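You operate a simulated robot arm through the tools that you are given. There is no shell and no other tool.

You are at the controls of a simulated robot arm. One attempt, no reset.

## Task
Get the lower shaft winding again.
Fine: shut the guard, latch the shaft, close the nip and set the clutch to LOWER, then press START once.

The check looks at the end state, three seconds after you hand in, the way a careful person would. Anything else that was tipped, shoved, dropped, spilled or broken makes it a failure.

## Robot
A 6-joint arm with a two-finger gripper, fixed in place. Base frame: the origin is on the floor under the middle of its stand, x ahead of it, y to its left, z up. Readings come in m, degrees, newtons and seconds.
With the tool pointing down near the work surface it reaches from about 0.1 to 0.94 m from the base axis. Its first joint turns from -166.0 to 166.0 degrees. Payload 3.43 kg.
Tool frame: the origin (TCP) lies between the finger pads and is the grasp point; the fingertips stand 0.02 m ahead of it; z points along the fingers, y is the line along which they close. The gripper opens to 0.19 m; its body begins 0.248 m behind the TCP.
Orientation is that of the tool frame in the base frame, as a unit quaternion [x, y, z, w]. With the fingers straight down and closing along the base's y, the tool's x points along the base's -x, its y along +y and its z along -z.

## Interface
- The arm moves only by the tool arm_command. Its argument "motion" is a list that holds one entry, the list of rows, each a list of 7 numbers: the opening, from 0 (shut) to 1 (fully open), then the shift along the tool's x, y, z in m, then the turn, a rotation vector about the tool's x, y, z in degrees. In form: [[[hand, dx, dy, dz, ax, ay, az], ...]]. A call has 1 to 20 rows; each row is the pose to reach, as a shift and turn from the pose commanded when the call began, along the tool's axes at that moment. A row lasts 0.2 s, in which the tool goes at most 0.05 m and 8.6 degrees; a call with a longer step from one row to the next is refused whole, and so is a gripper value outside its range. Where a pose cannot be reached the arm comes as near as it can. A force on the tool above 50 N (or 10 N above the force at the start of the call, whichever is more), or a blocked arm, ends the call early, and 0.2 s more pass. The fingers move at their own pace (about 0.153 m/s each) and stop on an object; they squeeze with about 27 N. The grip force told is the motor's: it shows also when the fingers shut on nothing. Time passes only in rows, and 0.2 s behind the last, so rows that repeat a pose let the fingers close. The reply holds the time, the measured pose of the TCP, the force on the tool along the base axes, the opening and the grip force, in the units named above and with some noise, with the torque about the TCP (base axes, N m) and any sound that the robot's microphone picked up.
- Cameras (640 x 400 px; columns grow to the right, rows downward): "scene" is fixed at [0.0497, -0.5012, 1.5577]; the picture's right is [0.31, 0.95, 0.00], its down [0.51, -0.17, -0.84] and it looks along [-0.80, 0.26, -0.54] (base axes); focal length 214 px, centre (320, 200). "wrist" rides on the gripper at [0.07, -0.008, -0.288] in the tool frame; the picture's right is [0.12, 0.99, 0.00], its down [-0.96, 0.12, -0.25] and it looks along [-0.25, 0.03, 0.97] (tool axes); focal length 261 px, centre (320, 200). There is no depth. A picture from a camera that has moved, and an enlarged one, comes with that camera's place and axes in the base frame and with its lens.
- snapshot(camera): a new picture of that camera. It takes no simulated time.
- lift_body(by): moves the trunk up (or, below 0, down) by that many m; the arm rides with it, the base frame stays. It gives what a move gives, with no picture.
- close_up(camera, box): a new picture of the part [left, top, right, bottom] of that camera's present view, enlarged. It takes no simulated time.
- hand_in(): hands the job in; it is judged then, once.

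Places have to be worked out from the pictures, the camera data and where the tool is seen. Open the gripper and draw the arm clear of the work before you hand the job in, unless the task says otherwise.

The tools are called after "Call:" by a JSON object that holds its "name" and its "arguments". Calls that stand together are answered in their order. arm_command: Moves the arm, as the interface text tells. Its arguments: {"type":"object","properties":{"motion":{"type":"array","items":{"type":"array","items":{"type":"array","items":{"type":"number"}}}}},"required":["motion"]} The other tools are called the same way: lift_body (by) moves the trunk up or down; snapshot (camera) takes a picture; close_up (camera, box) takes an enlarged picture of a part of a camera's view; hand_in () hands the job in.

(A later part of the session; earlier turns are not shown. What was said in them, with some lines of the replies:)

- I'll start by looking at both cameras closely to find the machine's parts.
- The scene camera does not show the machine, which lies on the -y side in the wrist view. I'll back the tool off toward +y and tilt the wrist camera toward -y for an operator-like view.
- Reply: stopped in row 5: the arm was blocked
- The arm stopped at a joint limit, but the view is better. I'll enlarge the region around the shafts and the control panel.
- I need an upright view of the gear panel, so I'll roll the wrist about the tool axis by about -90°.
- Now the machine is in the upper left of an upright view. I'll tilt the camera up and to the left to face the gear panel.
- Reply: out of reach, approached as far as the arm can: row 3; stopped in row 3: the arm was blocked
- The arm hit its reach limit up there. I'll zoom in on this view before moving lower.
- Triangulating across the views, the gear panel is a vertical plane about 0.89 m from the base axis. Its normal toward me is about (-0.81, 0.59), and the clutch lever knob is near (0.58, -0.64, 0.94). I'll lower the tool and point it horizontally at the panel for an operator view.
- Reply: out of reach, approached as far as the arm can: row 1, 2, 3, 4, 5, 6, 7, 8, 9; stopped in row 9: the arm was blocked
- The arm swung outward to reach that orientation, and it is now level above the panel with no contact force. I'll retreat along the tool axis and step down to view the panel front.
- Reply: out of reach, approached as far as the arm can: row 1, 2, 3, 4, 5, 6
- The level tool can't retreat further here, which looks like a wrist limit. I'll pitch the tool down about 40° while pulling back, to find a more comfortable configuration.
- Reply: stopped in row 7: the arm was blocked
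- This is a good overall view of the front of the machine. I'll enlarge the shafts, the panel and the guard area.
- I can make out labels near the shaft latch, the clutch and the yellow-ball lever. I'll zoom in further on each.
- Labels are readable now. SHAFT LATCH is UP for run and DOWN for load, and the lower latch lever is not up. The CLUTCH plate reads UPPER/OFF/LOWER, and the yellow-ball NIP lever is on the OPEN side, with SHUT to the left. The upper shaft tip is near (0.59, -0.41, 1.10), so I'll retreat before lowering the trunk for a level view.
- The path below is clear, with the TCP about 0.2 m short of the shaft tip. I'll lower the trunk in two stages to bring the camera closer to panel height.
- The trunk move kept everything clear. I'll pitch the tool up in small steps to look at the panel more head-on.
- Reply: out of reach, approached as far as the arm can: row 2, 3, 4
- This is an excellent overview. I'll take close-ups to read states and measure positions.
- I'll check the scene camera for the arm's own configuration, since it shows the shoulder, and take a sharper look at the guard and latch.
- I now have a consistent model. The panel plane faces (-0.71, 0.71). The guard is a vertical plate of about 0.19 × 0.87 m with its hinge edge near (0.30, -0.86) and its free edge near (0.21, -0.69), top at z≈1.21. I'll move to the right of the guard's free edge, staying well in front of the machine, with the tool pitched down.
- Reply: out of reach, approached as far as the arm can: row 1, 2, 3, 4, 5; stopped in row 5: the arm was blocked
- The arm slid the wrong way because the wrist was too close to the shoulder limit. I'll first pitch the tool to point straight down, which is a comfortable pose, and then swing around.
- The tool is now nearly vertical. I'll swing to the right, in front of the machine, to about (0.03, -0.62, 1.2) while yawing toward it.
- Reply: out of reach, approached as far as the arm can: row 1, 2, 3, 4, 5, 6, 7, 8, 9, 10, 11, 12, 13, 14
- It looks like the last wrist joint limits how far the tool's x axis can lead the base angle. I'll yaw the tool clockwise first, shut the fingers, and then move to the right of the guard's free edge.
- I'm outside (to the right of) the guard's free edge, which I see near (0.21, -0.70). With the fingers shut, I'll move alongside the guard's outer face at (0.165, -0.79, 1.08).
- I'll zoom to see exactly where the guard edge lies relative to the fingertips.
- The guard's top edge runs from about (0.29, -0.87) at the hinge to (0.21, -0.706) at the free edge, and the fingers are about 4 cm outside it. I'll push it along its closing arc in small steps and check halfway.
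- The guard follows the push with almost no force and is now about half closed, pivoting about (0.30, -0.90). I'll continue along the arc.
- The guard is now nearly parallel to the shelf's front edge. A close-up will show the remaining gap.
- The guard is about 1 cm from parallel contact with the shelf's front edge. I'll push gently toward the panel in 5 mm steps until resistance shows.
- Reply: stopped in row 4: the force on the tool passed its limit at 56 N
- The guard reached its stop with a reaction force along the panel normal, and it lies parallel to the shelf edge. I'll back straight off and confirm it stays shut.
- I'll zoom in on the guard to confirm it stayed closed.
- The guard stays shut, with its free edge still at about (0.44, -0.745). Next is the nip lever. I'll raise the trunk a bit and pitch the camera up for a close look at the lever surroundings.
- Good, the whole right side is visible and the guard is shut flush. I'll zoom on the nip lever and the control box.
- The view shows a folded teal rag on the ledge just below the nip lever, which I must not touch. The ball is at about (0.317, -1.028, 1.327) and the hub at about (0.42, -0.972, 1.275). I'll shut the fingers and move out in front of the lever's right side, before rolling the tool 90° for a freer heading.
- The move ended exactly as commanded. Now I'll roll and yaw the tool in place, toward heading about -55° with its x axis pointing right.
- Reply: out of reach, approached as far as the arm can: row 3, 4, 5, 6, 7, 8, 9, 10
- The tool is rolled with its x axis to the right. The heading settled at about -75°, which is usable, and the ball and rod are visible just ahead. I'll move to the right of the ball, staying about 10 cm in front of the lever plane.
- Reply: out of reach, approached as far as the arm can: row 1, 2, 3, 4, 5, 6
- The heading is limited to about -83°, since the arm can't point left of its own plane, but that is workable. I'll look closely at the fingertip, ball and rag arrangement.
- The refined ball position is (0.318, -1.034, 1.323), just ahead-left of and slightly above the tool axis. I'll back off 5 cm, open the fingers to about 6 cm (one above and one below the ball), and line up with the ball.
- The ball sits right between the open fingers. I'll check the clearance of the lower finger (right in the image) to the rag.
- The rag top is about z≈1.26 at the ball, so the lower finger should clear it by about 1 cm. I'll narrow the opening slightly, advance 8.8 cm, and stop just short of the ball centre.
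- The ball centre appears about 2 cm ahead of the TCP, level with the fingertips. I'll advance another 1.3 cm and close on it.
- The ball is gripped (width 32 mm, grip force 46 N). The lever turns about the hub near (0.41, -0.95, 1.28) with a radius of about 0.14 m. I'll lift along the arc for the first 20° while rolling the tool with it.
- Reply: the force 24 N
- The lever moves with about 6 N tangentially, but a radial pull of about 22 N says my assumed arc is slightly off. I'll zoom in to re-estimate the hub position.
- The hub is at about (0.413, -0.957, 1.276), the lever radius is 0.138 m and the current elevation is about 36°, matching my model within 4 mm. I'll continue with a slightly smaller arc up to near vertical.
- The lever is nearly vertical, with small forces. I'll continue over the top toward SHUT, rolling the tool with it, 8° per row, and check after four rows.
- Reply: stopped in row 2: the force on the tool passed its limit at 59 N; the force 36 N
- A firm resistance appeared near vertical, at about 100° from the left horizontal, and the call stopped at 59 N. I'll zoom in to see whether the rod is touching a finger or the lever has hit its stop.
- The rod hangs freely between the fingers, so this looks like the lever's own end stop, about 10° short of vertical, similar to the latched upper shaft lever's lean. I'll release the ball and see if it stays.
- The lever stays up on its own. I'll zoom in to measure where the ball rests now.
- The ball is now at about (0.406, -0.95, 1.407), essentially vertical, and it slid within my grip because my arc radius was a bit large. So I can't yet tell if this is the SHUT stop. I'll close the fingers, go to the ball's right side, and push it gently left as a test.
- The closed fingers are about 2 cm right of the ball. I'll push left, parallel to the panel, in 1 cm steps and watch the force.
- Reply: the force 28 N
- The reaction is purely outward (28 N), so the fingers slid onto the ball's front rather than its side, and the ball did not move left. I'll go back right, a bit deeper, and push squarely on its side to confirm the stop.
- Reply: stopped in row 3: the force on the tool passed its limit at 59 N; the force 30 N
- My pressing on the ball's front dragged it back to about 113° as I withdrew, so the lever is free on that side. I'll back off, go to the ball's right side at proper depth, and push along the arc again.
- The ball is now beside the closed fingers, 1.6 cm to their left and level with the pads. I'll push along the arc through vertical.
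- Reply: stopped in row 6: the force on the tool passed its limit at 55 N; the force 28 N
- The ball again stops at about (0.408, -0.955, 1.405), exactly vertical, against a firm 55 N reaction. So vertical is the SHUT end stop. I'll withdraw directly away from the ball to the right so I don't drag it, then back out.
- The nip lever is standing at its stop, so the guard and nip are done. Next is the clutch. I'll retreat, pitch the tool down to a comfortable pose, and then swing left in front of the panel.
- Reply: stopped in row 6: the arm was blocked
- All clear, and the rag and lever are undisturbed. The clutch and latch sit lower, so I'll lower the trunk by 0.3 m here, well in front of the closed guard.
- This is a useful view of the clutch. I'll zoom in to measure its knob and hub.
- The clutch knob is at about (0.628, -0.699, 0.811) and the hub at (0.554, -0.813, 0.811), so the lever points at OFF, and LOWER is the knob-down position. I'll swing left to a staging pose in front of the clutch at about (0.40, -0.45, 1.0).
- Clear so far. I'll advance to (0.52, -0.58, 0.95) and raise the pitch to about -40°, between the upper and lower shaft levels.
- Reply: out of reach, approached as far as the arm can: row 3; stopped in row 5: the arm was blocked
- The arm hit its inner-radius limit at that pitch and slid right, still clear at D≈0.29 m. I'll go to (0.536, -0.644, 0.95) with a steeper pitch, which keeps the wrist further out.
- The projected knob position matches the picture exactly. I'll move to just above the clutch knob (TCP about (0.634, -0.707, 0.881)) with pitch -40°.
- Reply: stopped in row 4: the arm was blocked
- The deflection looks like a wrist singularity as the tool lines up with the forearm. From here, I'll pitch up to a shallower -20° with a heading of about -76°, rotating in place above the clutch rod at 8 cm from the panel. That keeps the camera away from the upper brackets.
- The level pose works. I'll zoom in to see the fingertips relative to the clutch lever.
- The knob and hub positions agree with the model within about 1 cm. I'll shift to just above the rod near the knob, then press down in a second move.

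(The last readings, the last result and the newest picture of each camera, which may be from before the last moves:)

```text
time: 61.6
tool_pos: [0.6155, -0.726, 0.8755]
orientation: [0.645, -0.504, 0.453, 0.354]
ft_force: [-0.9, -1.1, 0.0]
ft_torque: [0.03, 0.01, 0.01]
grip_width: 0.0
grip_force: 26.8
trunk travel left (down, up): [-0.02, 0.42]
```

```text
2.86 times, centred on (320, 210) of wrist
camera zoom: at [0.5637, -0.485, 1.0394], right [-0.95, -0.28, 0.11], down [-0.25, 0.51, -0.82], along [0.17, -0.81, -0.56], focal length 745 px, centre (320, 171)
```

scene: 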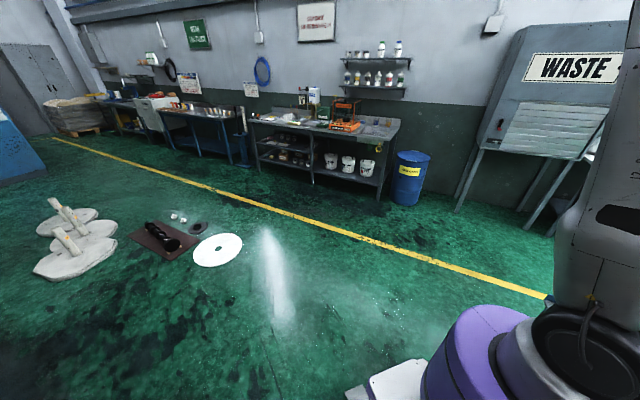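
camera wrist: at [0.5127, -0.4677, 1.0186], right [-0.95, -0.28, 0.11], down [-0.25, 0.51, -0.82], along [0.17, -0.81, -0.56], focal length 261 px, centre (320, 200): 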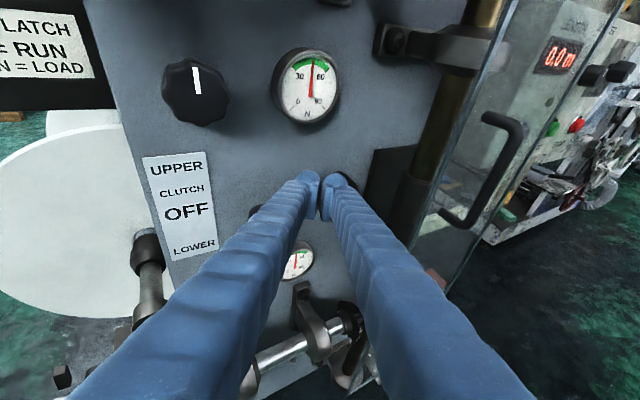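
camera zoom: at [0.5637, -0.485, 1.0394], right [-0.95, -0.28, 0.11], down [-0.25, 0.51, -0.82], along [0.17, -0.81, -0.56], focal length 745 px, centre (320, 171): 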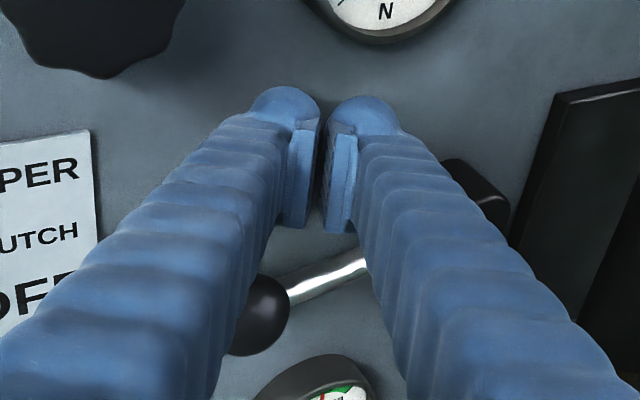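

The rod and knob are directly beneath the closed fingers. I'll press down along the arc toward LOWER, about 25° in small steps.

Call:
{"name": "arm_command", "arguments": {"motion": [[[0, -0.0188, 0, 0.0067, 0, 0, 0], [0, -0.032, 0, 0.0114, 0, 0, 0], [0, -0.0406, 0.0008, 0.015, 0, 0, 0], [0, -0.0496, 0.0015, 0.0186, 0, 0, 0], [0, -0.0581, 0.0031, 0.0228, 0, 0, 0], [0, -0.0662, 0.0056, 0.0273, 0, 0, 0], [0, -0.0739, 0.0086, 0.0321, 0, 0, 0]]]}}

Call:
{"name": "snapshot", "arguments": {"camera": "wrist"}}

```text
time: 63.2
tool_pos: [0.6076, -0.7333, 0.7962]
orientation: [0.644, -0.504, 0.454, 0.355]
ft_force: [0.4, 5.8, 6.9]
ft_torque: [0.07, 0.08, -0.09]
grip_width: 0.0
grip_force: 27.5
trunk travel left (down, up): [-0.02, 0.42]
```

```text
taken
camera wrist: at [0.5557, -0.4921, 0.9588], right [-0.95, -0.28, 0.11], down [-0.25, 0.51, -0.82], along [0.17, -0.81, -0.56], focal length 261 px, centre (320, 200)
```

wrist: 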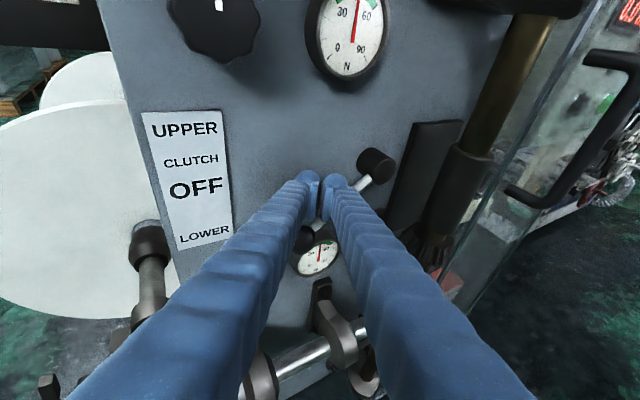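

The lever is moving down with about 9 N of force. I'll zoom to see its angle against the LOWER label.

Call:
{"name": "close_up", "arguments": {"camera": "wrist", "box": [220, 130, 420, 290]}}

```text
2.50 times, centred on (320, 210) of wrist
camera zoom: at [0.5557, -0.4921, 0.9588], right [-0.95, -0.28, 0.11], down [-0.25, 0.51, -0.82], along [0.17, -0.81, -0.56], focal length 652 px, centre (320, 175)
```

zoom: 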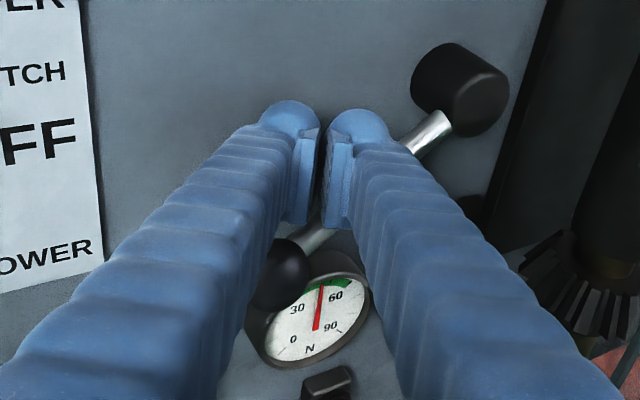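

The lever is about 30° below OFF and still moving easily. I'll keep pressing toward the stop.

Call:
{"name": "arm_command", "arguments": {"motion": [[[0, -0.0066, 0.0042, 0.0052, 0, 0, 0], [0, -0.0122, 0.0088, 0.0102, 0, 0, 0], [0, -0.0171, 0.0137, 0.0152, 0, 0, 0], [0, -0.0216, 0.0192, 0.0204, 0, 0, 0]]]}}

Call:
{"name": "close_up", "arguments": {"camera": "wrist", "box": [220, 130, 420, 290]}}

```text
time: 63.6
tool_pos: [0.6094, -0.7365, 0.796]
orientation: [0.642, -0.499, 0.46, 0.355]
ft_force: [0.2, 10.4, 18.3]
ft_torque: [0.04, 0.34, 0.11]
grip_width: 0.0
grip_force: 26.8
trunk travel left (down, up): [-0.02, 0.42]
stopped in row 2: the force on the tool passed its limit at 59 N (the readings are from after the stop); the commanded pose is now the measured one
```

```text
2.50 times, centred on (320, 210) of wrist
camera zoom: at [0.5551, -0.4926, 0.9566], right [-0.95, -0.29, 0.11], down [-0.24, 0.5, -0.83], along [0.18, -0.82, -0.55], focal length 652 px, centre (320, 175)
```

zoom: 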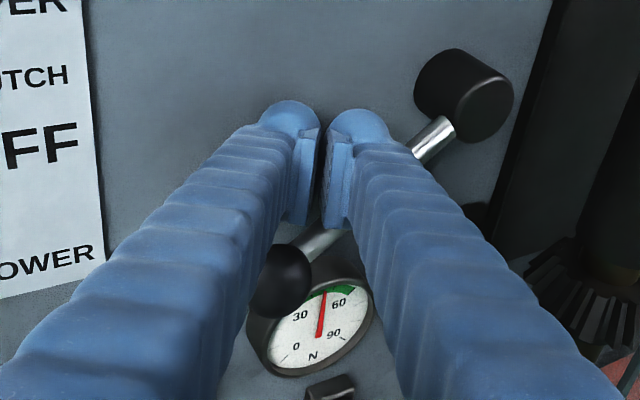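

The lever hit a firm stop at about 30° below OFF (59 N), so that is LOWER. I'll lift straight off the rod, then back away and verify the lever stays.

Call:
{"name": "arm_command", "arguments": {"motion": [[[0, 0.0165, 0, -0.0056, 0, 0, 0], [0, 0.0331, 0, -0.0113, 0, 0, 0], [0, 0.0454, 0.0185, -0.0355, 0, 0, 0], [0, 0.0577, 0.0369, -0.0598, 0, 0, 0]]]}}

Call:
{"name": "snapshot", "arguments": {"camera": "wrist"}}

```text
time: 64.6
tool_pos: [0.5644, -0.7078, 0.8663]
orientation: [0.644, -0.501, 0.457, 0.354]
ft_force: [0.3, -0.4, 0.1]
ft_torque: [-0.03, 0.02, -0.03]
grip_width: 0.0
grip_force: 27.0
trunk travel left (down, up): [-0.02, 0.42]
```

```text
taken
camera wrist: at [0.511, -0.4664, 1.0283], right [-0.95, -0.28, 0.11], down [-0.25, 0.51, -0.83], along [0.18, -0.81, -0.55], focal length 261 px, centre (320, 200)
```

wrist: 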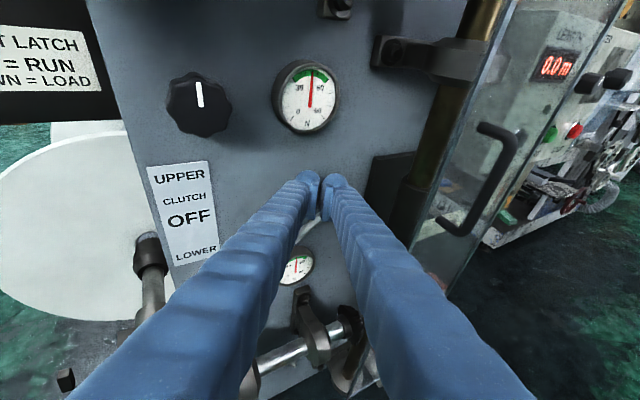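

I'll back out along a steeper pitch, reversing the way I came in, to clear the panel area.

Call:
{"name": "arm_command", "arguments": {"motion": [[[0, 0.0113, 0.0024, -0.0182, 1.9, -7.2, -0.7], [0, 0.0226, 0.0048, -0.0364, 3.8, -14.4, -1.4], [0, 0.0339, 0.0073, -0.0547, 5.6, -21.6, -2], [0, 0.0452, 0.0097, -0.0729, 7.5, -28.8, -2.7], [0, 0.0565, 0.0121, -0.0911, 9.4, -36, -3.4]]]}}

Call:
{"name": "snapshot", "arguments": {"camera": "wrist"}}

```text
time: 65.8
tool_pos: [0.5316, -0.6631, 0.9436]
orientation: [0.786, -0.518, 0.284, 0.185]
ft_force: [-1.5, 2.3, -1.0]
ft_torque: [-0.44, -0.19, -0.01]
grip_width: 0.0
grip_force: 27.3
out of reach, approached as far as the arm can: row 5
trunk travel left (down, up): [-0.02, 0.42]
```

```text
taken
camera wrist: at [0.4862, -0.5406, 1.2097], right [-0.88, -0.48, 0.07], down [-0.46, 0.78, -0.43], along [0.15, -0.41, -0.9], focal length 261 px, centre (320, 200)
```

wrist: 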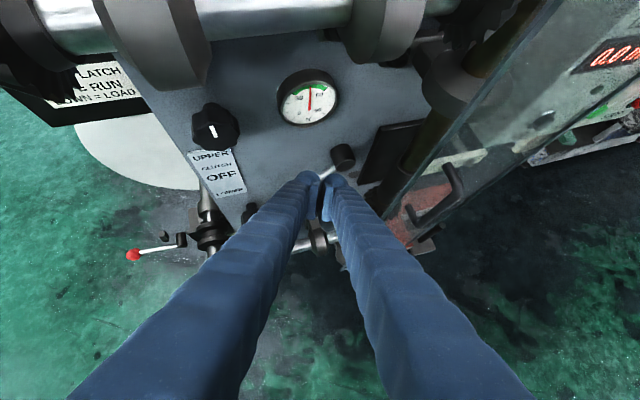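

The clutch hub and rod are clear of the fingers. I'll return to the open staging area at about (0.40, -0.45, 1.02).

Call:
{"name": "arm_command", "arguments": {"motion": [[[0, -0.0203, 0.0052, -0.031, 0.7, -1.4, -0.9], [0, -0.0406, 0.0103, -0.0621, 1.4, -2.9, -1.7], [0, -0.0609, 0.0155, -0.0931, 2.1, -4.3, -2.6], [0, -0.0812, 0.0206, -0.1242, 2.9, -5.7, -3.4], [0, -0.1015, 0.0258, -0.1552, 3.6, -7.1, -4.3], [0, -0.1218, 0.0309, -0.1863, 4.3, -8.6, -5.1], [0, -0.1421, 0.0361, -0.2173, 5, -10, -6]]]}}

Call:
{"name": "snapshot", "arguments": {"camera": "wrist"}}

```text
time: 67.4
tool_pos: [0.3999, -0.4435, 1.019]
orientation: [0.835, -0.49, 0.226, 0.109]
ft_force: [0.4, -0.6, 1.4]
ft_torque: [0.04, 0.0, 0.01]
grip_width: 0.0
grip_force: 26.9
trunk travel left (down, up): [-0.02, 0.42]
```

```text
taken
camera wrist: at [0.3594, -0.3772, 1.3055], right [-0.81, -0.58, 0.02], down [-0.57, 0.78, -0.25], along [0.13, -0.22, -0.97], focal length 261 px, centre (320, 200)
```

wrist: 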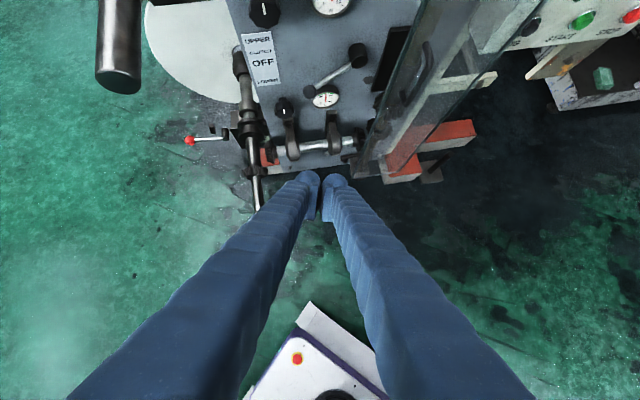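

The clutch lever now clearly points down toward LOWER. Next I'll swing left, well in front of the shaft ends, to a staging pose before the lower latch at about (0.63, -0.15, 0.95).

Call:
{"name": "arm_command", "arguments": {"motion": [[[0, -0.0176, -0.0383, 0.0009, 0.6, 0, -1.1], [0, -0.0353, -0.0765, 0.0018, 1.2, -0.1, -2.1], [0, -0.0529, -0.1148, 0.0027, 1.8, -0.1, -3.2], [0, -0.0705, -0.153, 0.0036, 2.4, -0.2, -4.3], [0, -0.0882, -0.1913, 0.0044, 2.9, -0.2, -5.3], [0, -0.1058, -0.2295, 0.0053, 3.5, -0.3, -6.4], [0, -0.1234, -0.2678, 0.0062, 4.1, -0.3, -7.5], [0, -0.1411, -0.306, 0.0071, 4.7, -0.4, -8.5], [0, -0.1587, -0.3443, 0.008, 5.3, -0.4, -9.6]]]}}

Call:
{"name": "snapshot", "arguments": {"camera": "wrist"}}

```text
time: 69.4
tool_pos: [0.6377, -0.1541, 0.9479]
orientation: [0.878, -0.409, 0.235, 0.087]
ft_force: [-1.2, 0.1, -0.1]
ft_torque: [0.05, -0.01, 0.05]
grip_width: 0.0001
grip_force: 27.3
trunk travel left (down, up): [-0.02, 0.42]
```

```text
taken
camera wrist: at [0.5849, -0.0976, 1.2339], right [-0.69, -0.73, 0.02], down [-0.71, 0.66, -0.25], along [0.17, -0.19, -0.97], focal length 261 px, centre (320, 200)
```

wrist: 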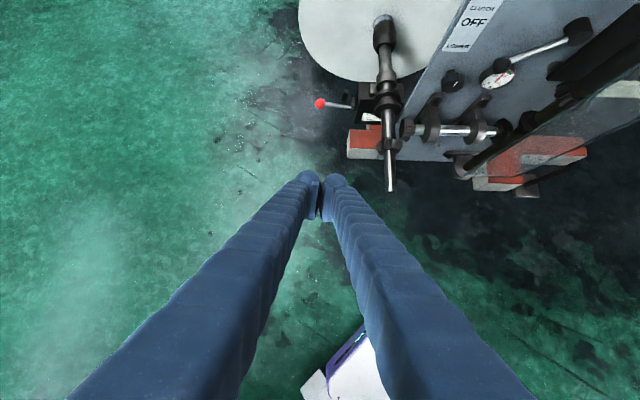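

I'll zoom in on the lower latch from here.

Call:
{"name": "close_up", "arguments": {"camera": "wrist", "box": [280, 60, 440, 200]}}

```text
2.86 times, centred on (360, 130) of wrist
camera zoom: at [0.5849, -0.0976, 1.2339], right [-0.69, -0.73, 0.02], down [-0.71, 0.66, -0.25], along [0.17, -0.19, -0.97], focal length 745 px, centre (206, 400)
```

zoom: 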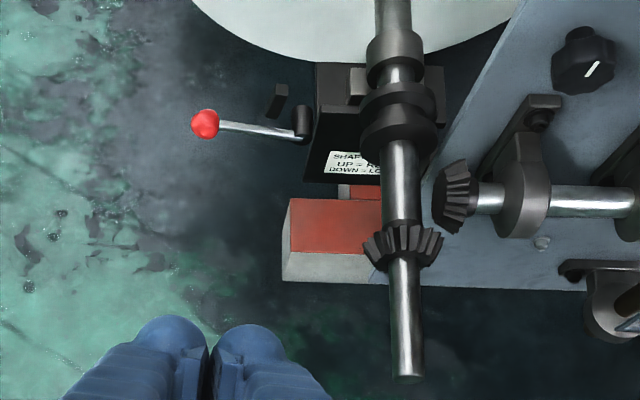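

The latch ball is at about (0.960, -0.469, 0.476) and its hub at (0.882, -0.556, 0.459); the plate reads UP = RUN. There is free space below and left of it, so I'll descend toward it on the left side of the shafts.

Call:
{"name": "arm_command", "arguments": {"motion": [[[0, 0.0027, -0.004, 0.0396, -0.4, 2.4, 0.7], [0, 0.0054, -0.008, 0.0792, -0.8, 4.7, 1.4], [0, 0.0081, -0.012, 0.1188, -1.1, 7.1, 2], [0, 0.0108, -0.016, 0.1584, -1.5, 9.5, 2.7], [0, 0.0136, -0.02, 0.1979, -1.9, 11.8, 3.4], [0, 0.0163, -0.024, 0.2375, -2.3, 14.2, 4.1], [0, 0.019, -0.028, 0.2771, -2.6, 16.6, 4.7], [0, 0.0217, -0.032, 0.3167, -3, 18.9, 5.4], [0, 0.0244, -0.036, 0.3563, -3.4, 21.3, 6.1]]]}}

Call:
{"name": "snapshot", "arguments": {"camera": "wrist"}}

```text
time: 71.4
tool_pos: [0.7997, -0.2688, 0.6489]
orientation: [0.793, -0.439, 0.384, 0.174]
ft_force: [0.3, 0.5, 1.0]
ft_torque: [0.05, 0.01, 0.03]
grip_width: 0.0001
grip_force: 27.2
trunk travel left (down, up): [-0.02, 0.42]
```

```text
taken
camera wrist: at [0.6972, -0.1261, 0.8891], right [-0.79, -0.62, 0.03], down [-0.52, 0.63, -0.58], along [0.34, -0.47, -0.81], focal length 261 px, centre (320, 200)
```

wrist: 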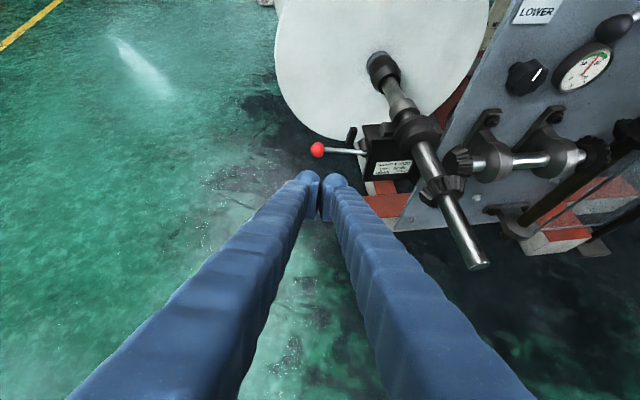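

All smooth, and the latch lever and ball are visible ahead. I'll descend to about z=0.44 and flatten the pitch to -25°, staying about 20 cm in front of the latch.

Call:
{"name": "arm_command", "arguments": {"motion": [[[0, -0.0225, 0.0022, 0.0271, 0, 2.5, 0], [0, -0.0451, 0.0044, 0.0543, 0, 5, 0], [0, -0.0676, 0.0066, 0.0814, 0, 7.5, 0], [0, -0.0901, 0.0088, 0.1085, 0, 10, 0], [0, -0.1127, 0.011, 0.1357, 0, 12.5, 0], [0, -0.1352, 0.0132, 0.1628, 0, 15, 0]]]}}

Call:
{"name": "snapshot", "arguments": {"camera": "wrist"}}

```text
time: 72.8
tool_pos: [0.8211, -0.3034, 0.4397]
orientation: [0.735, -0.413, 0.486, 0.231]
ft_force: [-1.2, -0.5, 0.8]
ft_torque: [0.06, 0.07, -0.03]
grip_width: 0.0001
grip_force: 27.0
trunk travel left (down, up): [-0.02, 0.42]
```

```text
taken
camera wrist: at [0.6892, -0.1124, 0.6261], right [-0.8, -0.6, 0.05], down [-0.41, 0.49, -0.77], along [0.44, -0.64, -0.63], focal length 261 px, centre (320, 200)
```

wrist: 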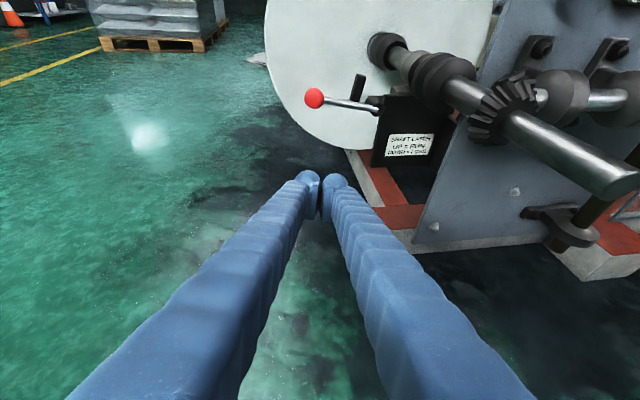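

A perfect view of the lower latch. I'll zoom to measure it before pushing.

Call:
{"name": "close_up", "arguments": {"camera": "wrist", "box": [280, 60, 440, 180]}}

```text
3.33 times, centred on (360, 120) of wrist
camera zoom: at [0.6892, -0.1124, 0.6261], right [-0.8, -0.6, 0.05], down [-0.41, 0.49, -0.77], along [0.44, -0.64, -0.63], focal length 869 px, centre (187, 467)
```

zoom: 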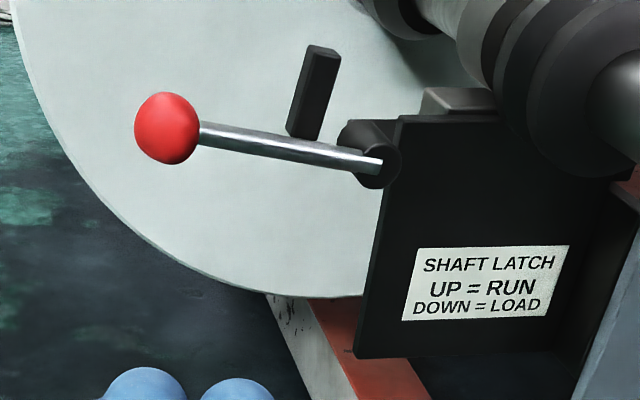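

The ball is at (0.955, -0.466, 0.480) and the hub at (0.874, -0.547, 0.462); the lever plane runs exactly at 45°. I'll bring the closed fingers under the ball (TCP about (0.953, -0.461, 0.405)), with roughly 3 cm of clearance below it.

Call:
{"name": "arm_command", "arguments": {"motion": [[[0, 0.0089, -0.0034, 0.0335, 0, 0, 0], [0, 0.0178, -0.0067, 0.067, 0, 0, 0], [0, 0.0267, -0.0101, 0.1005, 0, 0, 0], [0, 0.0355, -0.0135, 0.1339, 0, 0, 0], [0, 0.0444, -0.0168, 0.1674, 0, 0, 0], [0, 0.0533, -0.0202, 0.2009, 0, 0, 0]]]}}

Call:
{"name": "snapshot", "arguments": {"camera": "wrist"}}

```text
time: 74.2
tool_pos: [0.9502, -0.4598, 0.4048]
orientation: [0.736, -0.411, 0.485, 0.231]
ft_force: [-0.4, 0.3, 0.1]
ft_torque: [0.0, -0.01, -0.06]
grip_width: 0.0
grip_force: 27.3
trunk travel left (down, up): [-0.02, 0.42]
```

```text
taken
camera wrist: at [0.82, -0.2702, 0.5907], right [-0.8, -0.6, 0.05], down [-0.41, 0.49, -0.77], along [0.44, -0.64, -0.63], focal length 261 px, centre (320, 200)
```

wrist: 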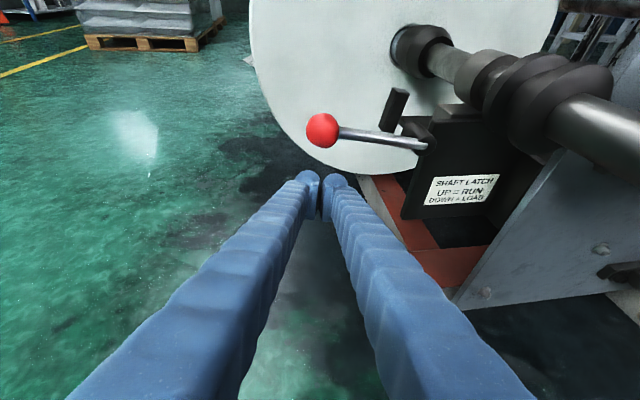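

The ball is right above the fingertips. I'll push up along the latch arc, first to about 35°.

Call:
{"name": "arm_command", "arguments": {"motion": [[[0, 0.0172, -0.0012, -0.008, 0, 0, 0], [0, 0.0338, -0.0031, -0.0159, 0, 0, 0], [0, 0.0428, -0.005, -0.0204, 0, 0, 0], [0, 0.0531, -0.0063, -0.0254, 0, 0, 0], [0, 0.0656, -0.0065, -0.031, 0, 0, 0], [0, 0.0797, -0.0049, -0.037, 0, 0, 0]]]}}

Call:
{"name": "snapshot", "arguments": {"camera": "wrist"}}

```text
time: 75.6
tool_pos: [0.9514, -0.4604, 0.4934]
orientation: [0.736, -0.411, 0.485, 0.231]
ft_force: [-0.3, -0.6, 0.0]
ft_torque: [-0.02, -0.03, -0.02]
grip_width: 0.0
grip_force: 33.9
trunk travel left (down, up): [-0.02, 0.42]
```

```text
taken
camera wrist: at [0.8206, -0.269, 0.6791], right [-0.8, -0.6, 0.05], down [-0.41, 0.49, -0.77], along [0.44, -0.64, -0.63], focal length 261 px, centre (320, 200)
```

wrist: 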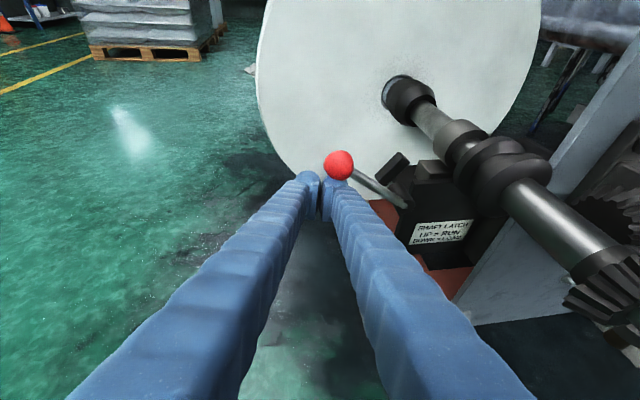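

The lever follows easily (now about 40° up) and the pawl turns with it. I'll continue around the arc toward vertical until it meets its stop.

Call:
{"name": "arm_command", "arguments": {"motion": [[[0, 0.0122, 0.0029, -0.0049, 0, 0, 0], [0, 0.0259, 0.008, -0.0099, 0, 0, 0], [0, 0.0375, 0.014, -0.0138, 0, 0, 0], [0, 0.0502, 0.0227, -0.0176, 0, 0, 0], [0, 0.0605, 0.0317, -0.0203, 0, 0, 0], [0, 0.0714, 0.0438, -0.0225, 0, 0, 0], [0, 0.0775, 0.0521, -0.0235, 0, 0, 0]]]}}

Call:
{"name": "snapshot", "arguments": {"camera": "wrist"}}

```text
time: 77.2
tool_pos: [0.9089, -0.501, 0.5707]
orientation: [0.736, -0.413, 0.484, 0.231]
ft_force: [-0.4, -0.7, -0.5]
ft_torque: [0.01, 0.01, -0.06]
grip_width: 0.0001
grip_force: 34.4
trunk travel left (down, up): [-0.02, 0.42]
```

```text
taken
camera wrist: at [0.7791, -0.3105, 0.7565], right [-0.8, -0.6, 0.05], down [-0.41, 0.49, -0.77], along [0.44, -0.64, -0.63], focal length 261 px, centre (320, 200)
```

wrist: 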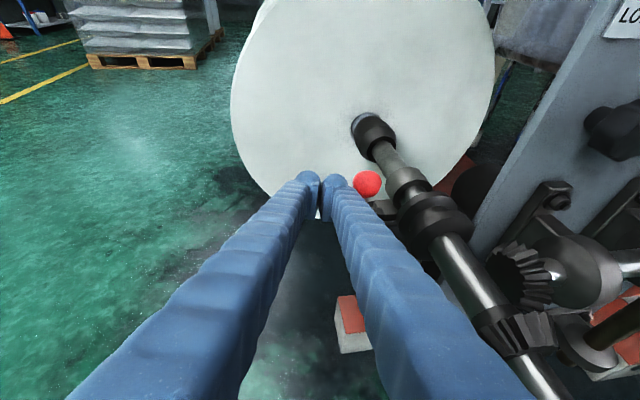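

The ball is now up and just right of the fingers, with no stop felt yet. I'll keep pushing gently to the right until it meets its stop.

Call:
{"name": "arm_command", "arguments": {"motion": [[[0, 0.0054, 0.009, -0.0004, 0, 0, 0], [0, 0.0102, 0.0188, -0.0004, 0, 0, 0], [0, 0.0132, 0.0288, 0.0004, 0, 0, 0]]]}}

Call:
{"name": "close_up", "arguments": {"camera": "wrist", "box": [280, 100, 480, 260]}}

```text
time: 78.0
tool_pos: [0.8983, -0.5092, 0.5799]
orientation: [0.74, -0.405, 0.487, 0.225]
ft_force: [1.4, 11.3, 2.5]
ft_torque: [-0.11, 0.01, -0.2]
grip_width: 0.0
grip_force: 34.2
trunk travel left (down, up): [-0.02, 0.42]
stopped in row 3: the force on the tool passed its limit at 56 N (the readings are from after the stop); the commanded pose is now the measured one
```

```text
2.50 times, centred on (380, 180) of wrist
camera zoom: at [0.7651, -0.3223, 0.7665], right [-0.79, -0.61, 0.05], down [-0.42, 0.48, -0.77], along [0.45, -0.63, -0.63], focal length 652 px, centre (170, 250)
```

zoom: 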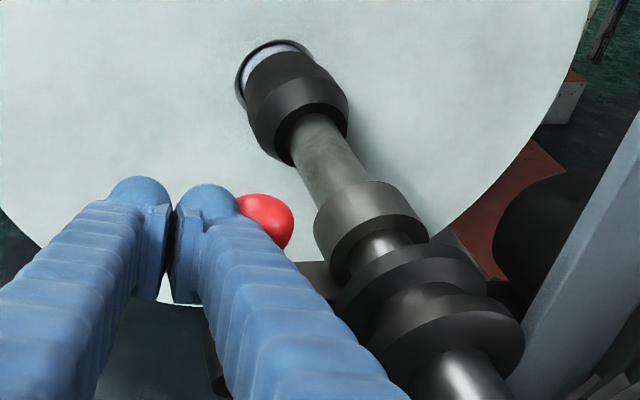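

The latch lever is vertical, with the ball at about (0.873, -0.547, 0.59) directly over its hub, against a firm stop (56 N). That is UP = RUN. I'll withdraw to the left away from it, then straight back.

Call:
{"name": "arm_command", "arguments": {"motion": [[[0, 0, -0.02, 0, 0, 0, 0], [0, 0, -0.045, 0, 0, 0, 0], [0, 0, -0.06, -0.03, 0, 0, 0], [0, 0, -0.06, -0.075, 0, 0, 0], [0, 0, -0.06, -0.12, 0, 0, 0], [0, 0, -0.06, -0.16, 0, 0, 0]]]}}

Call:
{"name": "snapshot", "arguments": {"camera": "wrist"}}

```text
time: 79.4
tool_pos: [0.8611, -0.3614, 0.6513]
orientation: [0.739, -0.407, 0.486, 0.227]
ft_force: [0.1, -0.5, 0.6]
ft_torque: [0.04, -0.06, 0.04]
grip_width: 0.0
grip_force: 33.8
trunk travel left (down, up): [-0.02, 0.42]
```

```text
taken
camera wrist: at [0.7286, -0.1733, 0.8378], right [-0.79, -0.61, 0.05], down [-0.42, 0.48, -0.77], along [0.45, -0.63, -0.64], focal length 261 px, centre (320, 200)
```

wrist: 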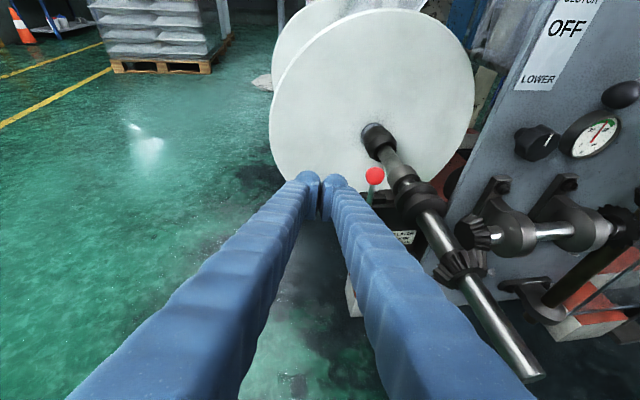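

The latch stays up. All four settings are done: guard shut, latch up, nip shut and clutch LOWER. Now I'll travel back toward the right side, first retreating up and out on the left.

Call:
{"name": "arm_command", "arguments": {"motion": [[[0, 0.0142, 0.0035, -0.0376, 0, -2.5, 0], [0, 0.0284, 0.0069, -0.0752, 0, -5, 0], [0, 0.0425, 0.0104, -0.1128, 0, -7.5, 0], [0, 0.0567, 0.0138, -0.1504, 0, -10, 0], [0, 0.0709, 0.0173, -0.188, 0, -12.5, 0], [0, 0.0851, 0.0207, -0.2256, 0, -15, 0], [0, 0.0992, 0.0242, -0.2632, 0, -18, 0], [0, 0.1134, 0.0276, -0.3008, 0, -21, 0]]]}}

Call:
{"name": "snapshot", "arguments": {"camera": "wrist"}}

```text
time: 81.2
tool_pos: [0.6981, -0.2012, 0.8796]
orientation: [0.815, -0.442, 0.343, 0.149]
ft_force: [1.0, -1.1, 0.1]
ft_torque: [-0.01, -0.01, -0.01]
grip_width: 0.0001
grip_force: 34.4
trunk travel left (down, up): [-0.02, 0.42]
```

```text
taken
camera wrist: at [0.609, -0.0837, 1.1361], right [-0.77, -0.64, 0.02], down [-0.56, 0.66, -0.49], along [0.3, -0.39, -0.87], focal length 261 px, centre (320, 200)
```

wrist: 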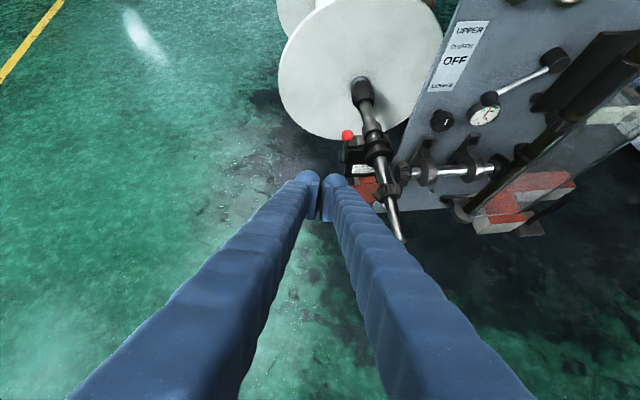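

Both the raised latch ball and the lowered clutch knob are visible. I'll continue around the front of the shaft ends to the staging pose at about (0.40, -0.44, 1.02).

Call:
{"name": "arm_command", "arguments": {"motion": [[[0, 0.0018, 0.0072, -0.0407, 0, -5, 0], [0, 0.0035, 0.0145, -0.0813, 0, -10, 0], [0, 0.0053, 0.0217, -0.122, 0, -15, 0], [0, 0.0195, 0.0605, -0.1193, 0, -15, 0], [0, 0.0337, 0.0994, -0.1166, 0, -15, 0], [0, 0.0479, 0.1382, -0.114, 0, -15, 0], [0, 0.0621, 0.1771, -0.1113, 0, -15, 0], [0, 0.0763, 0.2159, -0.1086, 0, -15, 0], [0, 0.0905, 0.2548, -0.1059, 0, -15, 0], [0, 0.1047, 0.2936, -0.1033, 0, -15, 0], [0, 0.1189, 0.3325, -0.1006, 0, -15, 0], [0, 0.1331, 0.3713, -0.0979, 0, -15, 0]]]}}

Call:
{"name": "snapshot", "arguments": {"camera": "wrist"}}

```text
time: 83.8
tool_pos: [0.4024, -0.4375, 1.0175]
orientation: [0.853, -0.458, 0.233, 0.092]
ft_force: [-0.6, -0.7, -0.2]
ft_torque: [-0.03, 0.02, -0.04]
grip_width: 0.0
grip_force: 34.6
trunk travel left (down, up): [-0.02, 0.42]
```

```text
taken
camera wrist: at [0.3529, -0.3783, 1.3043], right [-0.76, -0.65, 0.0], down [-0.63, 0.74, -0.25], along [0.16, -0.2, -0.97], focal length 261 px, centre (320, 200)
```

wrist: 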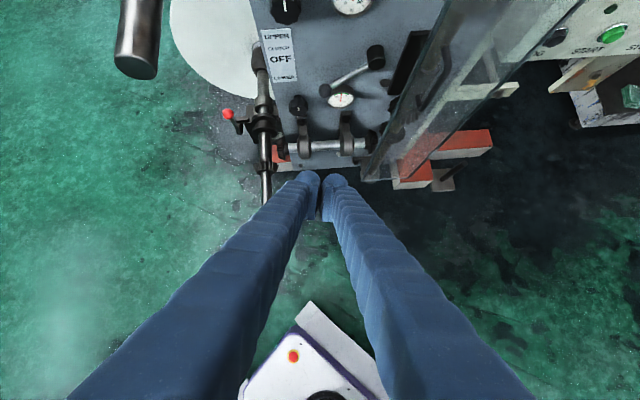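

I'll swing right to the staging pose in front of the closed guard, turning the heading to about -93°.

Call:
{"name": "arm_command", "arguments": {"motion": [[[0, 0.0103, 0.0361, -0.0034, -2.6, 0.3, 4.7], [0, 0.0205, 0.0723, -0.0068, -5.2, 0.6, 9.4], [0, 0.0308, 0.1084, -0.0102, -7.8, 0.9, 14.1], [0, 0.041, 0.1445, -0.0136, -10.4, 1.2, 18.8], [0, 0.0513, 0.1806, -0.017, -12.9, 1.5, 23.5], [0, 0.0615, 0.2168, -0.0204, -15.5, 1.8, 28.2], [0, 0.0718, 0.2529, -0.0238, -18.1, 2.1, 32.9], [0, 0.082, 0.289, -0.0272, -20.7, 2.4, 37.6]]]}}

Call:
{"name": "snapshot", "arguments": {"camera": "wrist"}}

```text
time: 85.6
tool_pos: [0.1956, -0.6525, 1.0668]
orientation: [-0.627, 0.738, -0.183, -0.169]
ft_force: [0.6, 0.0, 0.4]
ft_torque: [-0.07, 0.0, 0.01]
grip_width: 0.0001
grip_force: 34.6
trunk travel left (down, up): [-0.02, 0.42]
```

```text
taken
camera wrist: at [0.1977, -0.5769, 1.3532], right [-1.0, 0.04, 0.0], down [0.04, 0.97, -0.25], along [-0.01, -0.25, -0.97], focal length 261 px, centre (320, 200)
```

wrist: 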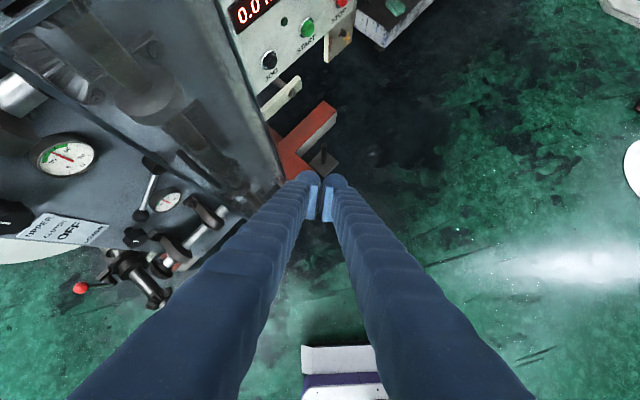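

I'll approach the control box: move to about (0.13, -0.86, 1.0) and flatten the pitch, staying about 20 cm in front of its face.

Call:
{"name": "arm_command", "arguments": {"motion": [[[0, 0.0262, 0.0064, 0.0267, 0, 4.2, 0], [0, 0.0525, 0.0127, 0.0533, 0, 8.3, 0], [0, 0.0787, 0.0191, 0.08, 0, 12.5, 0], [0, 0.1049, 0.0254, 0.1067, 0, 16.7, 0], [0, 0.1312, 0.0318, 0.1333, 0, 20.8, 0], [0, 0.1574, 0.0381, 0.16, 0, 25, 0]]]}}

Call:
{"name": "snapshot", "arguments": {"camera": "wrist"}}

```text
time: 87.0
tool_pos: [0.124, -0.8564, 0.9943]
orientation: [-0.556, 0.701, -0.314, -0.318]
ft_force: [3.0, -1.2, 1.9]
ft_torque: [0.52, 0.41, -0.52]
grip_width: 0.0
grip_force: 34.3
trunk travel left (down, up): [-0.02, 0.42]
```

```text
taken
camera wrist: at [0.1477, -0.6714, 1.2248], right [-0.99, 0.12, 0.01], down [0.09, 0.78, -0.63], along [-0.08, -0.62, -0.78], focal length 261 px, centre (320, 200)
```

wrist: 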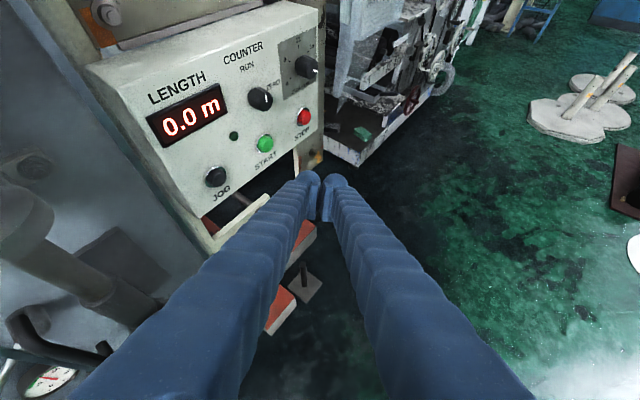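

I have a clear view of the control panel. I'll zoom in to locate START precisely.

Call:
{"name": "close_up", "arguments": {"camera": "wrist", "box": [180, 60, 340, 220]}}

```text
2.50 times, centred on (260, 140) of wrist
camera zoom: at [0.1477, -0.6714, 1.2248], right [-0.99, 0.12, 0.01], down [0.09, 0.78, -0.63], along [-0.08, -0.62, -0.78], focal length 652 px, centre (470, 350)
```

zoom: 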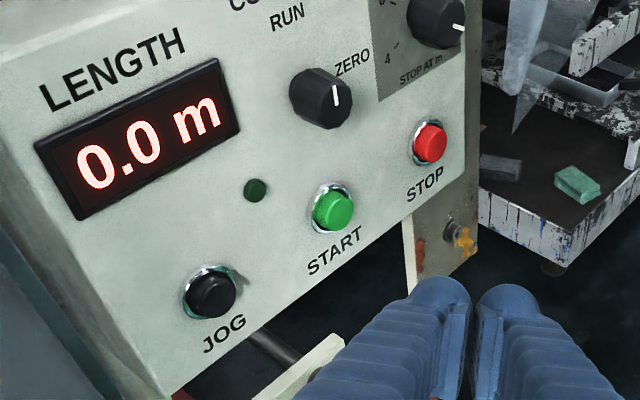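

START's head is at about (0.204, -1.076, 0.899) on a near-vertical face. I'll bring the left fingertip to about 5 cm in front of it.

Call:
{"name": "arm_command", "arguments": {"motion": [[[0, 0.0037, -0.0084, 0.0374, 0, 0, 0], [0, 0.0075, -0.0168, 0.0747, 0, 0, 0], [0, 0.0112, -0.0253, 0.1121, 0, 0, 0], [0, 0.015, -0.0337, 0.1494, 0, 0, 0], [0, 0.0187, -0.0421, 0.1868, 0, 0, 0]]]}}

Call:
{"name": "snapshot", "arguments": {"camera": "wrist"}}

```text
time: 88.2
tool_pos: [0.1538, -1.0296, 0.9074]
orientation: [-0.572, 0.684, -0.315, -0.324]
ft_force: [-0.5, 1.2, 0.2]
ft_torque: [0.0, 0.01, -0.01]
grip_width: 0.0
grip_force: 34.2
trunk travel left (down, up): [-0.02, 0.42]
```

```text
taken
camera wrist: at [0.1773, -0.8406, 1.1347], right [-1.0, 0.08, 0.04], down [0.04, 0.77, -0.63], along [-0.08, -0.63, -0.77], focal length 261 px, centre (320, 200)
```

wrist: 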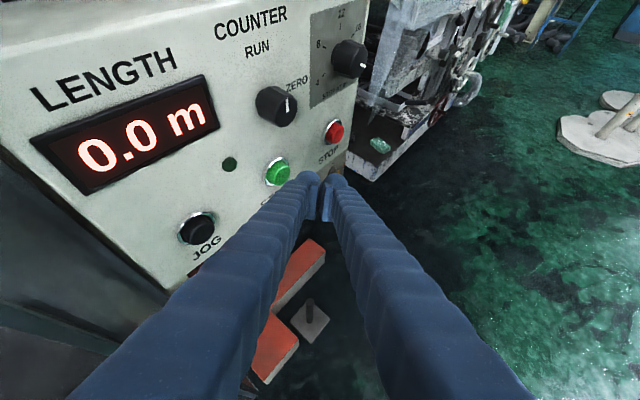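

The fingertips are near, just right of START. I'll take a close-up to align the left fingertip with the button.

Call:
{"name": "close_up", "arguments": {"camera": "wrist", "box": [220, 110, 380, 250]}}

```text
2.86 times, centred on (300, 180) of wrist
camera zoom: at [0.1773, -0.8406, 1.1347], right [-1.0, 0.08, 0.04], down [0.04, 0.77, -0.63], along [-0.08, -0.63, -0.77], focal length 745 px, centre (377, 257)
```

zoom: 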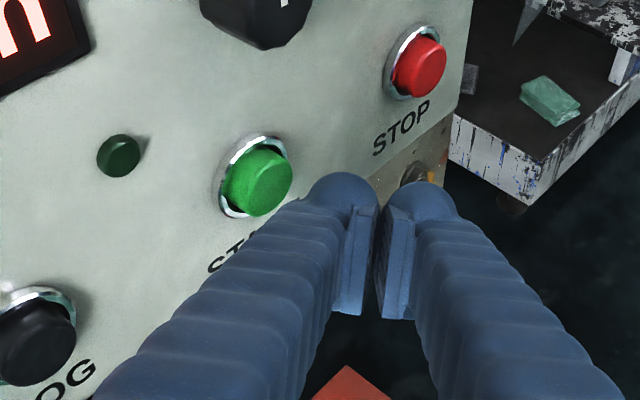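

START is confirmed at (0.2025, -1.0755, 0.8985), and the fingertip needs about 3.7 cm along the panel normal to touch it. I'll move most of the way first and check.

Call:
{"name": "arm_command", "arguments": {"motion": [[[0, 0.0021, -0.0087, 0.0096, 0, 0, 0], [0, 0.0042, -0.0173, 0.0191, 0, 0, 0]]]}}

Call:
{"name": "close_up", "arguments": {"camera": "wrist", "box": [220, 110, 380, 250]}}

```text
time: 88.8
tool_pos: [0.169, -1.0506, 0.9005]
orientation: [-0.572, 0.684, -0.315, -0.326]
ft_force: [-0.3, 0.4, 0.5]
ft_torque: [-0.03, 0.01, -0.01]
grip_width: 0.0
grip_force: 34.6
trunk travel left (down, up): [-0.02, 0.42]
```

```text
2.86 times, centred on (300, 180) of wrist
camera zoom: at [0.1922, -0.8611, 1.1274], right [-1.0, 0.08, 0.04], down [0.04, 0.77, -0.63], along [-0.08, -0.63, -0.77], focal length 745 px, centre (377, 257)
```

zoom: 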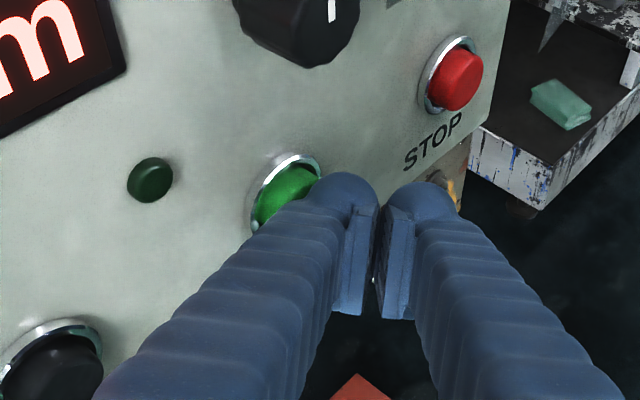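

The left fingertip is lined up with START, with about 1.2 cm still to go. I'll press along the panel normal in 4 mm steps.

Call:
{"name": "arm_command", "arguments": {"motion": [[[0, 0.0019, -0.0048, 0.0031, 0, 0, 0], [0, 0.0031, -0.008, 0.0051, 0, 0, 0], [0, 0.0044, -0.0112, 0.0071, 0, 0, 0], [0, 0.0057, -0.0144, 0.0092, 0, 0, 0], [0, 0.0069, -0.0176, 0.0112, 0, 0, 0]]]}}

Call:
{"name": "close_up", "arguments": {"camera": "wrist", "box": [180, 80, 380, 250]}}

```text
time: 90.0
tool_pos: [0.1803, -1.0632, 0.8984]
orientation: [-0.571, 0.686, -0.314, -0.325]
ft_force: [-20.2, 25.1, -2.5]
ft_torque: [-0.25, -0.14, 0.25]
grip_width: 0.0
grip_force: 34.0
trunk travel left (down, up): [-0.02, 0.42]
heard: click
```

```text
2.35 times, centred on (280, 165) of wrist
camera zoom: at [0.2038, -0.875, 1.1267], right [-1.0, 0.08, 0.04], down [0.04, 0.77, -0.63], along [-0.08, -0.63, -0.77], focal length 613 px, centre (414, 282)
```

zoom: 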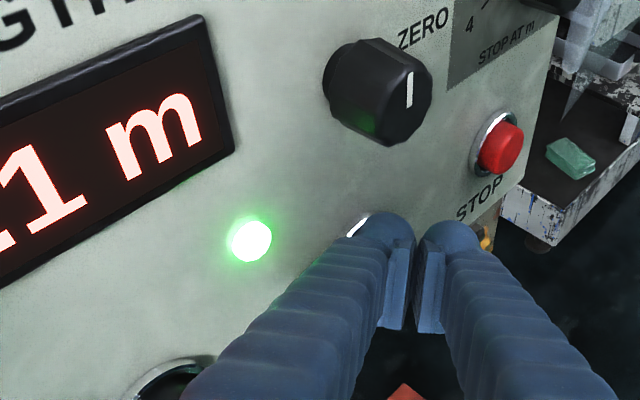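

There was a click, the green lamp lit and the length counter started: the winder is running. I'll withdraw straight back along the panel normal without touching anything else.

Call:
{"name": "arm_command", "arguments": {"motion": [[[0, -0.0094, 0.0241, -0.0153, 0, 0, 0], [0, -0.022, 0.0561, -0.0356, 0, 0, 0], [0, -0.0314, 0.0802, -0.0508, 0, 0, 0], [0, -0.0314, 0.0802, -0.0908, 0, 0, 0], [0, -0.0314, 0.0802, -0.1308, 0, 0, 0], [0, -0.0314, 0.0802, -0.1708, 0, 0, 0]]]}}

Call:
{"name": "snapshot", "arguments": {"camera": "wrist"}}

```text
time: 91.4
tool_pos: [0.1216, -0.8975, 0.9715]
orientation: [-0.573, 0.684, -0.315, -0.323]
ft_force: [0.3, 0.0, 0.0]
ft_torque: [0.03, -0.02, -0.04]
grip_width: 0.0
grip_force: 34.7
trunk travel left (down, up): [-0.02, 0.42]
```

```text
taken
camera wrist: at [0.1439, -0.709, 1.1986], right [-1.0, 0.08, 0.04], down [0.04, 0.77, -0.63], along [-0.08, -0.63, -0.77], focal length 261 px, centre (320, 200)
```

wrist: 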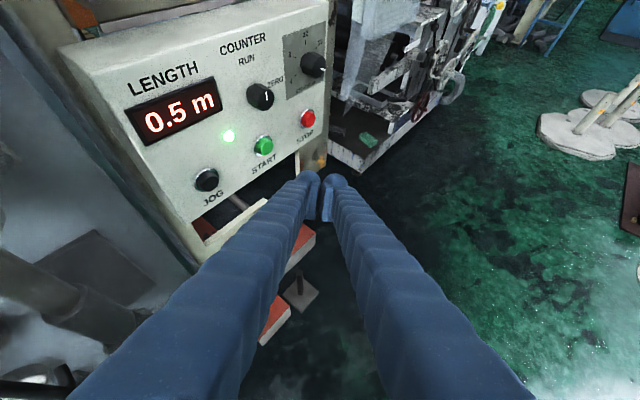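

The counter reads 0.5 m with the run lamp on. I'll open the gripper and draw the arm back clear of the machine.

Call:
{"name": "arm_command", "arguments": {"motion": [[[0, -0.0078, -0.0053, -0.0411, 0, -3, 0], [0, -0.0156, -0.0106, -0.0823, 0, -6, 0], [0.3, -0.0234, -0.0159, -0.1234, 0, -9, 0], [0.6, -0.0312, -0.0211, -0.1646, 0, -12, 0], [1, -0.039, -0.0264, -0.2057, 0, -15, 0], [1, -0.0468, -0.0317, -0.2469, 0, -18, 0], [1, -0.0546, -0.037, -0.288, 0, -21, 0]]]}}

Call:
{"name": "snapshot", "arguments": {"camera": "wrist"}}

Call:
{"name": "close_up", "arguments": {"camera": "wrist", "box": [160, 0, 400, 200]}}

Call:
{"name": "close_up", "arguments": {"camera": "wrist", "box": [0, 60, 240, 300]}}

```text
time: 93.0
tool_pos: [0.1922, -0.6393, 1.0987]
orientation: [-0.621, 0.732, -0.205, -0.193]
ft_force: [0.4, -0.6, -0.2]
ft_torque: [0.06, 0.02, 0.01]
grip_width: 0.1901
grip_force: 0.1
trunk travel left (down, up): [-0.02, 0.42]
```

```text
taken
camera wrist: at [0.1969, -0.545, 1.3795], right [-1.0, 0.05, 0.0], down [0.04, 0.95, -0.32], along [-0.02, -0.32, -0.95], focal length 261 px, centre (320, 200)
```

wrist: 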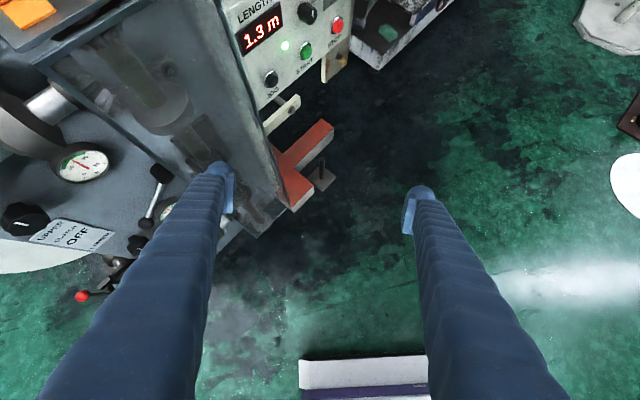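

```text
2.00 times, centred on (280, 100) of wrist
camera zoom: at [0.1969, -0.545, 1.3795], right [-1.0, 0.05, 0.0], down [0.04, 0.95, -0.32], along [-0.02, -0.32, -0.95], focal length 521 px, centre (400, 400)
```

zoom: 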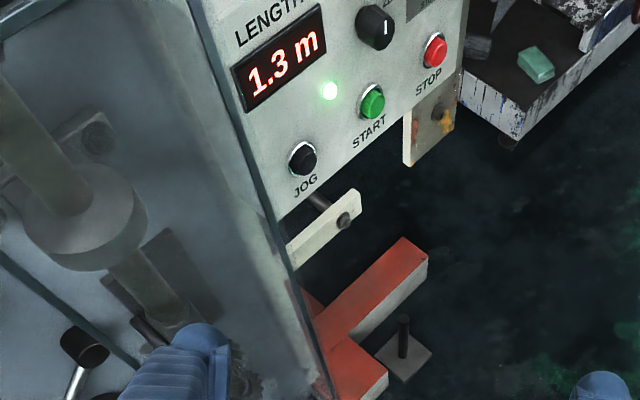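

```text
1.67 times, centred on (120, 180) of wrist
camera zoom: at [0.1969, -0.545, 1.3795], right [-1.0, 0.05, 0.0], down [0.04, 0.95, -0.32], along [-0.02, -0.32, -0.95], focal length 434 px, centre (653, 233)
```

zoom: 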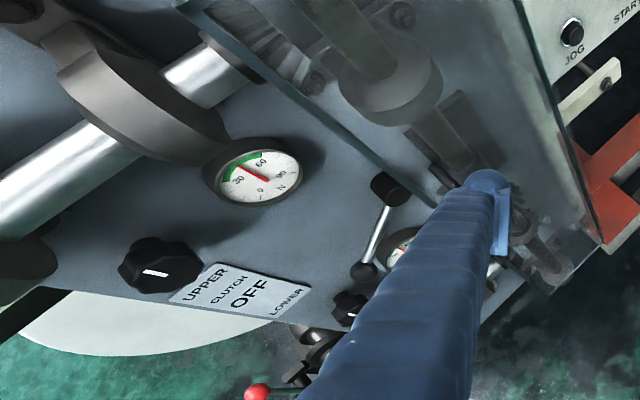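

The counter reads 1.3 m and rising with the run lamp on. The guard is shut, the clutch is down at LOWER and the latch ball is up. The gripper is open and about 0.4 m clear of the machine, so I'll hand in.

Call:
{"name": "hand_in", "arguments": {}}

```text
The job is handed in.
```

The lower shaft is winding again. After one press of START there was a click, the run lamp lit, and the length counter was rising. It read 1.3 m when I last looked, just before handing in.

- **Guard:** shut against its stop, and it stayed shut when I backed off.
- **Nip:** the lever is up at its end stop. There is no mark for vertical, so I took that stop as SHUT from the label and the firm 55 N reaction.
- **Clutch:** the lever is down at its LOWER stop.
- **Shaft latch:** the lower latch is up at its stop, which the plate marks as RUN.

The nip lever slipped back partway once during the work and I pushed it to its stop again. I last saw it, still upright, well before pressing START.

The rag on the ledge under the nip lever was untouched when I last saw it. The gripper is open and the arm is about 0.4 m clear of the machine.
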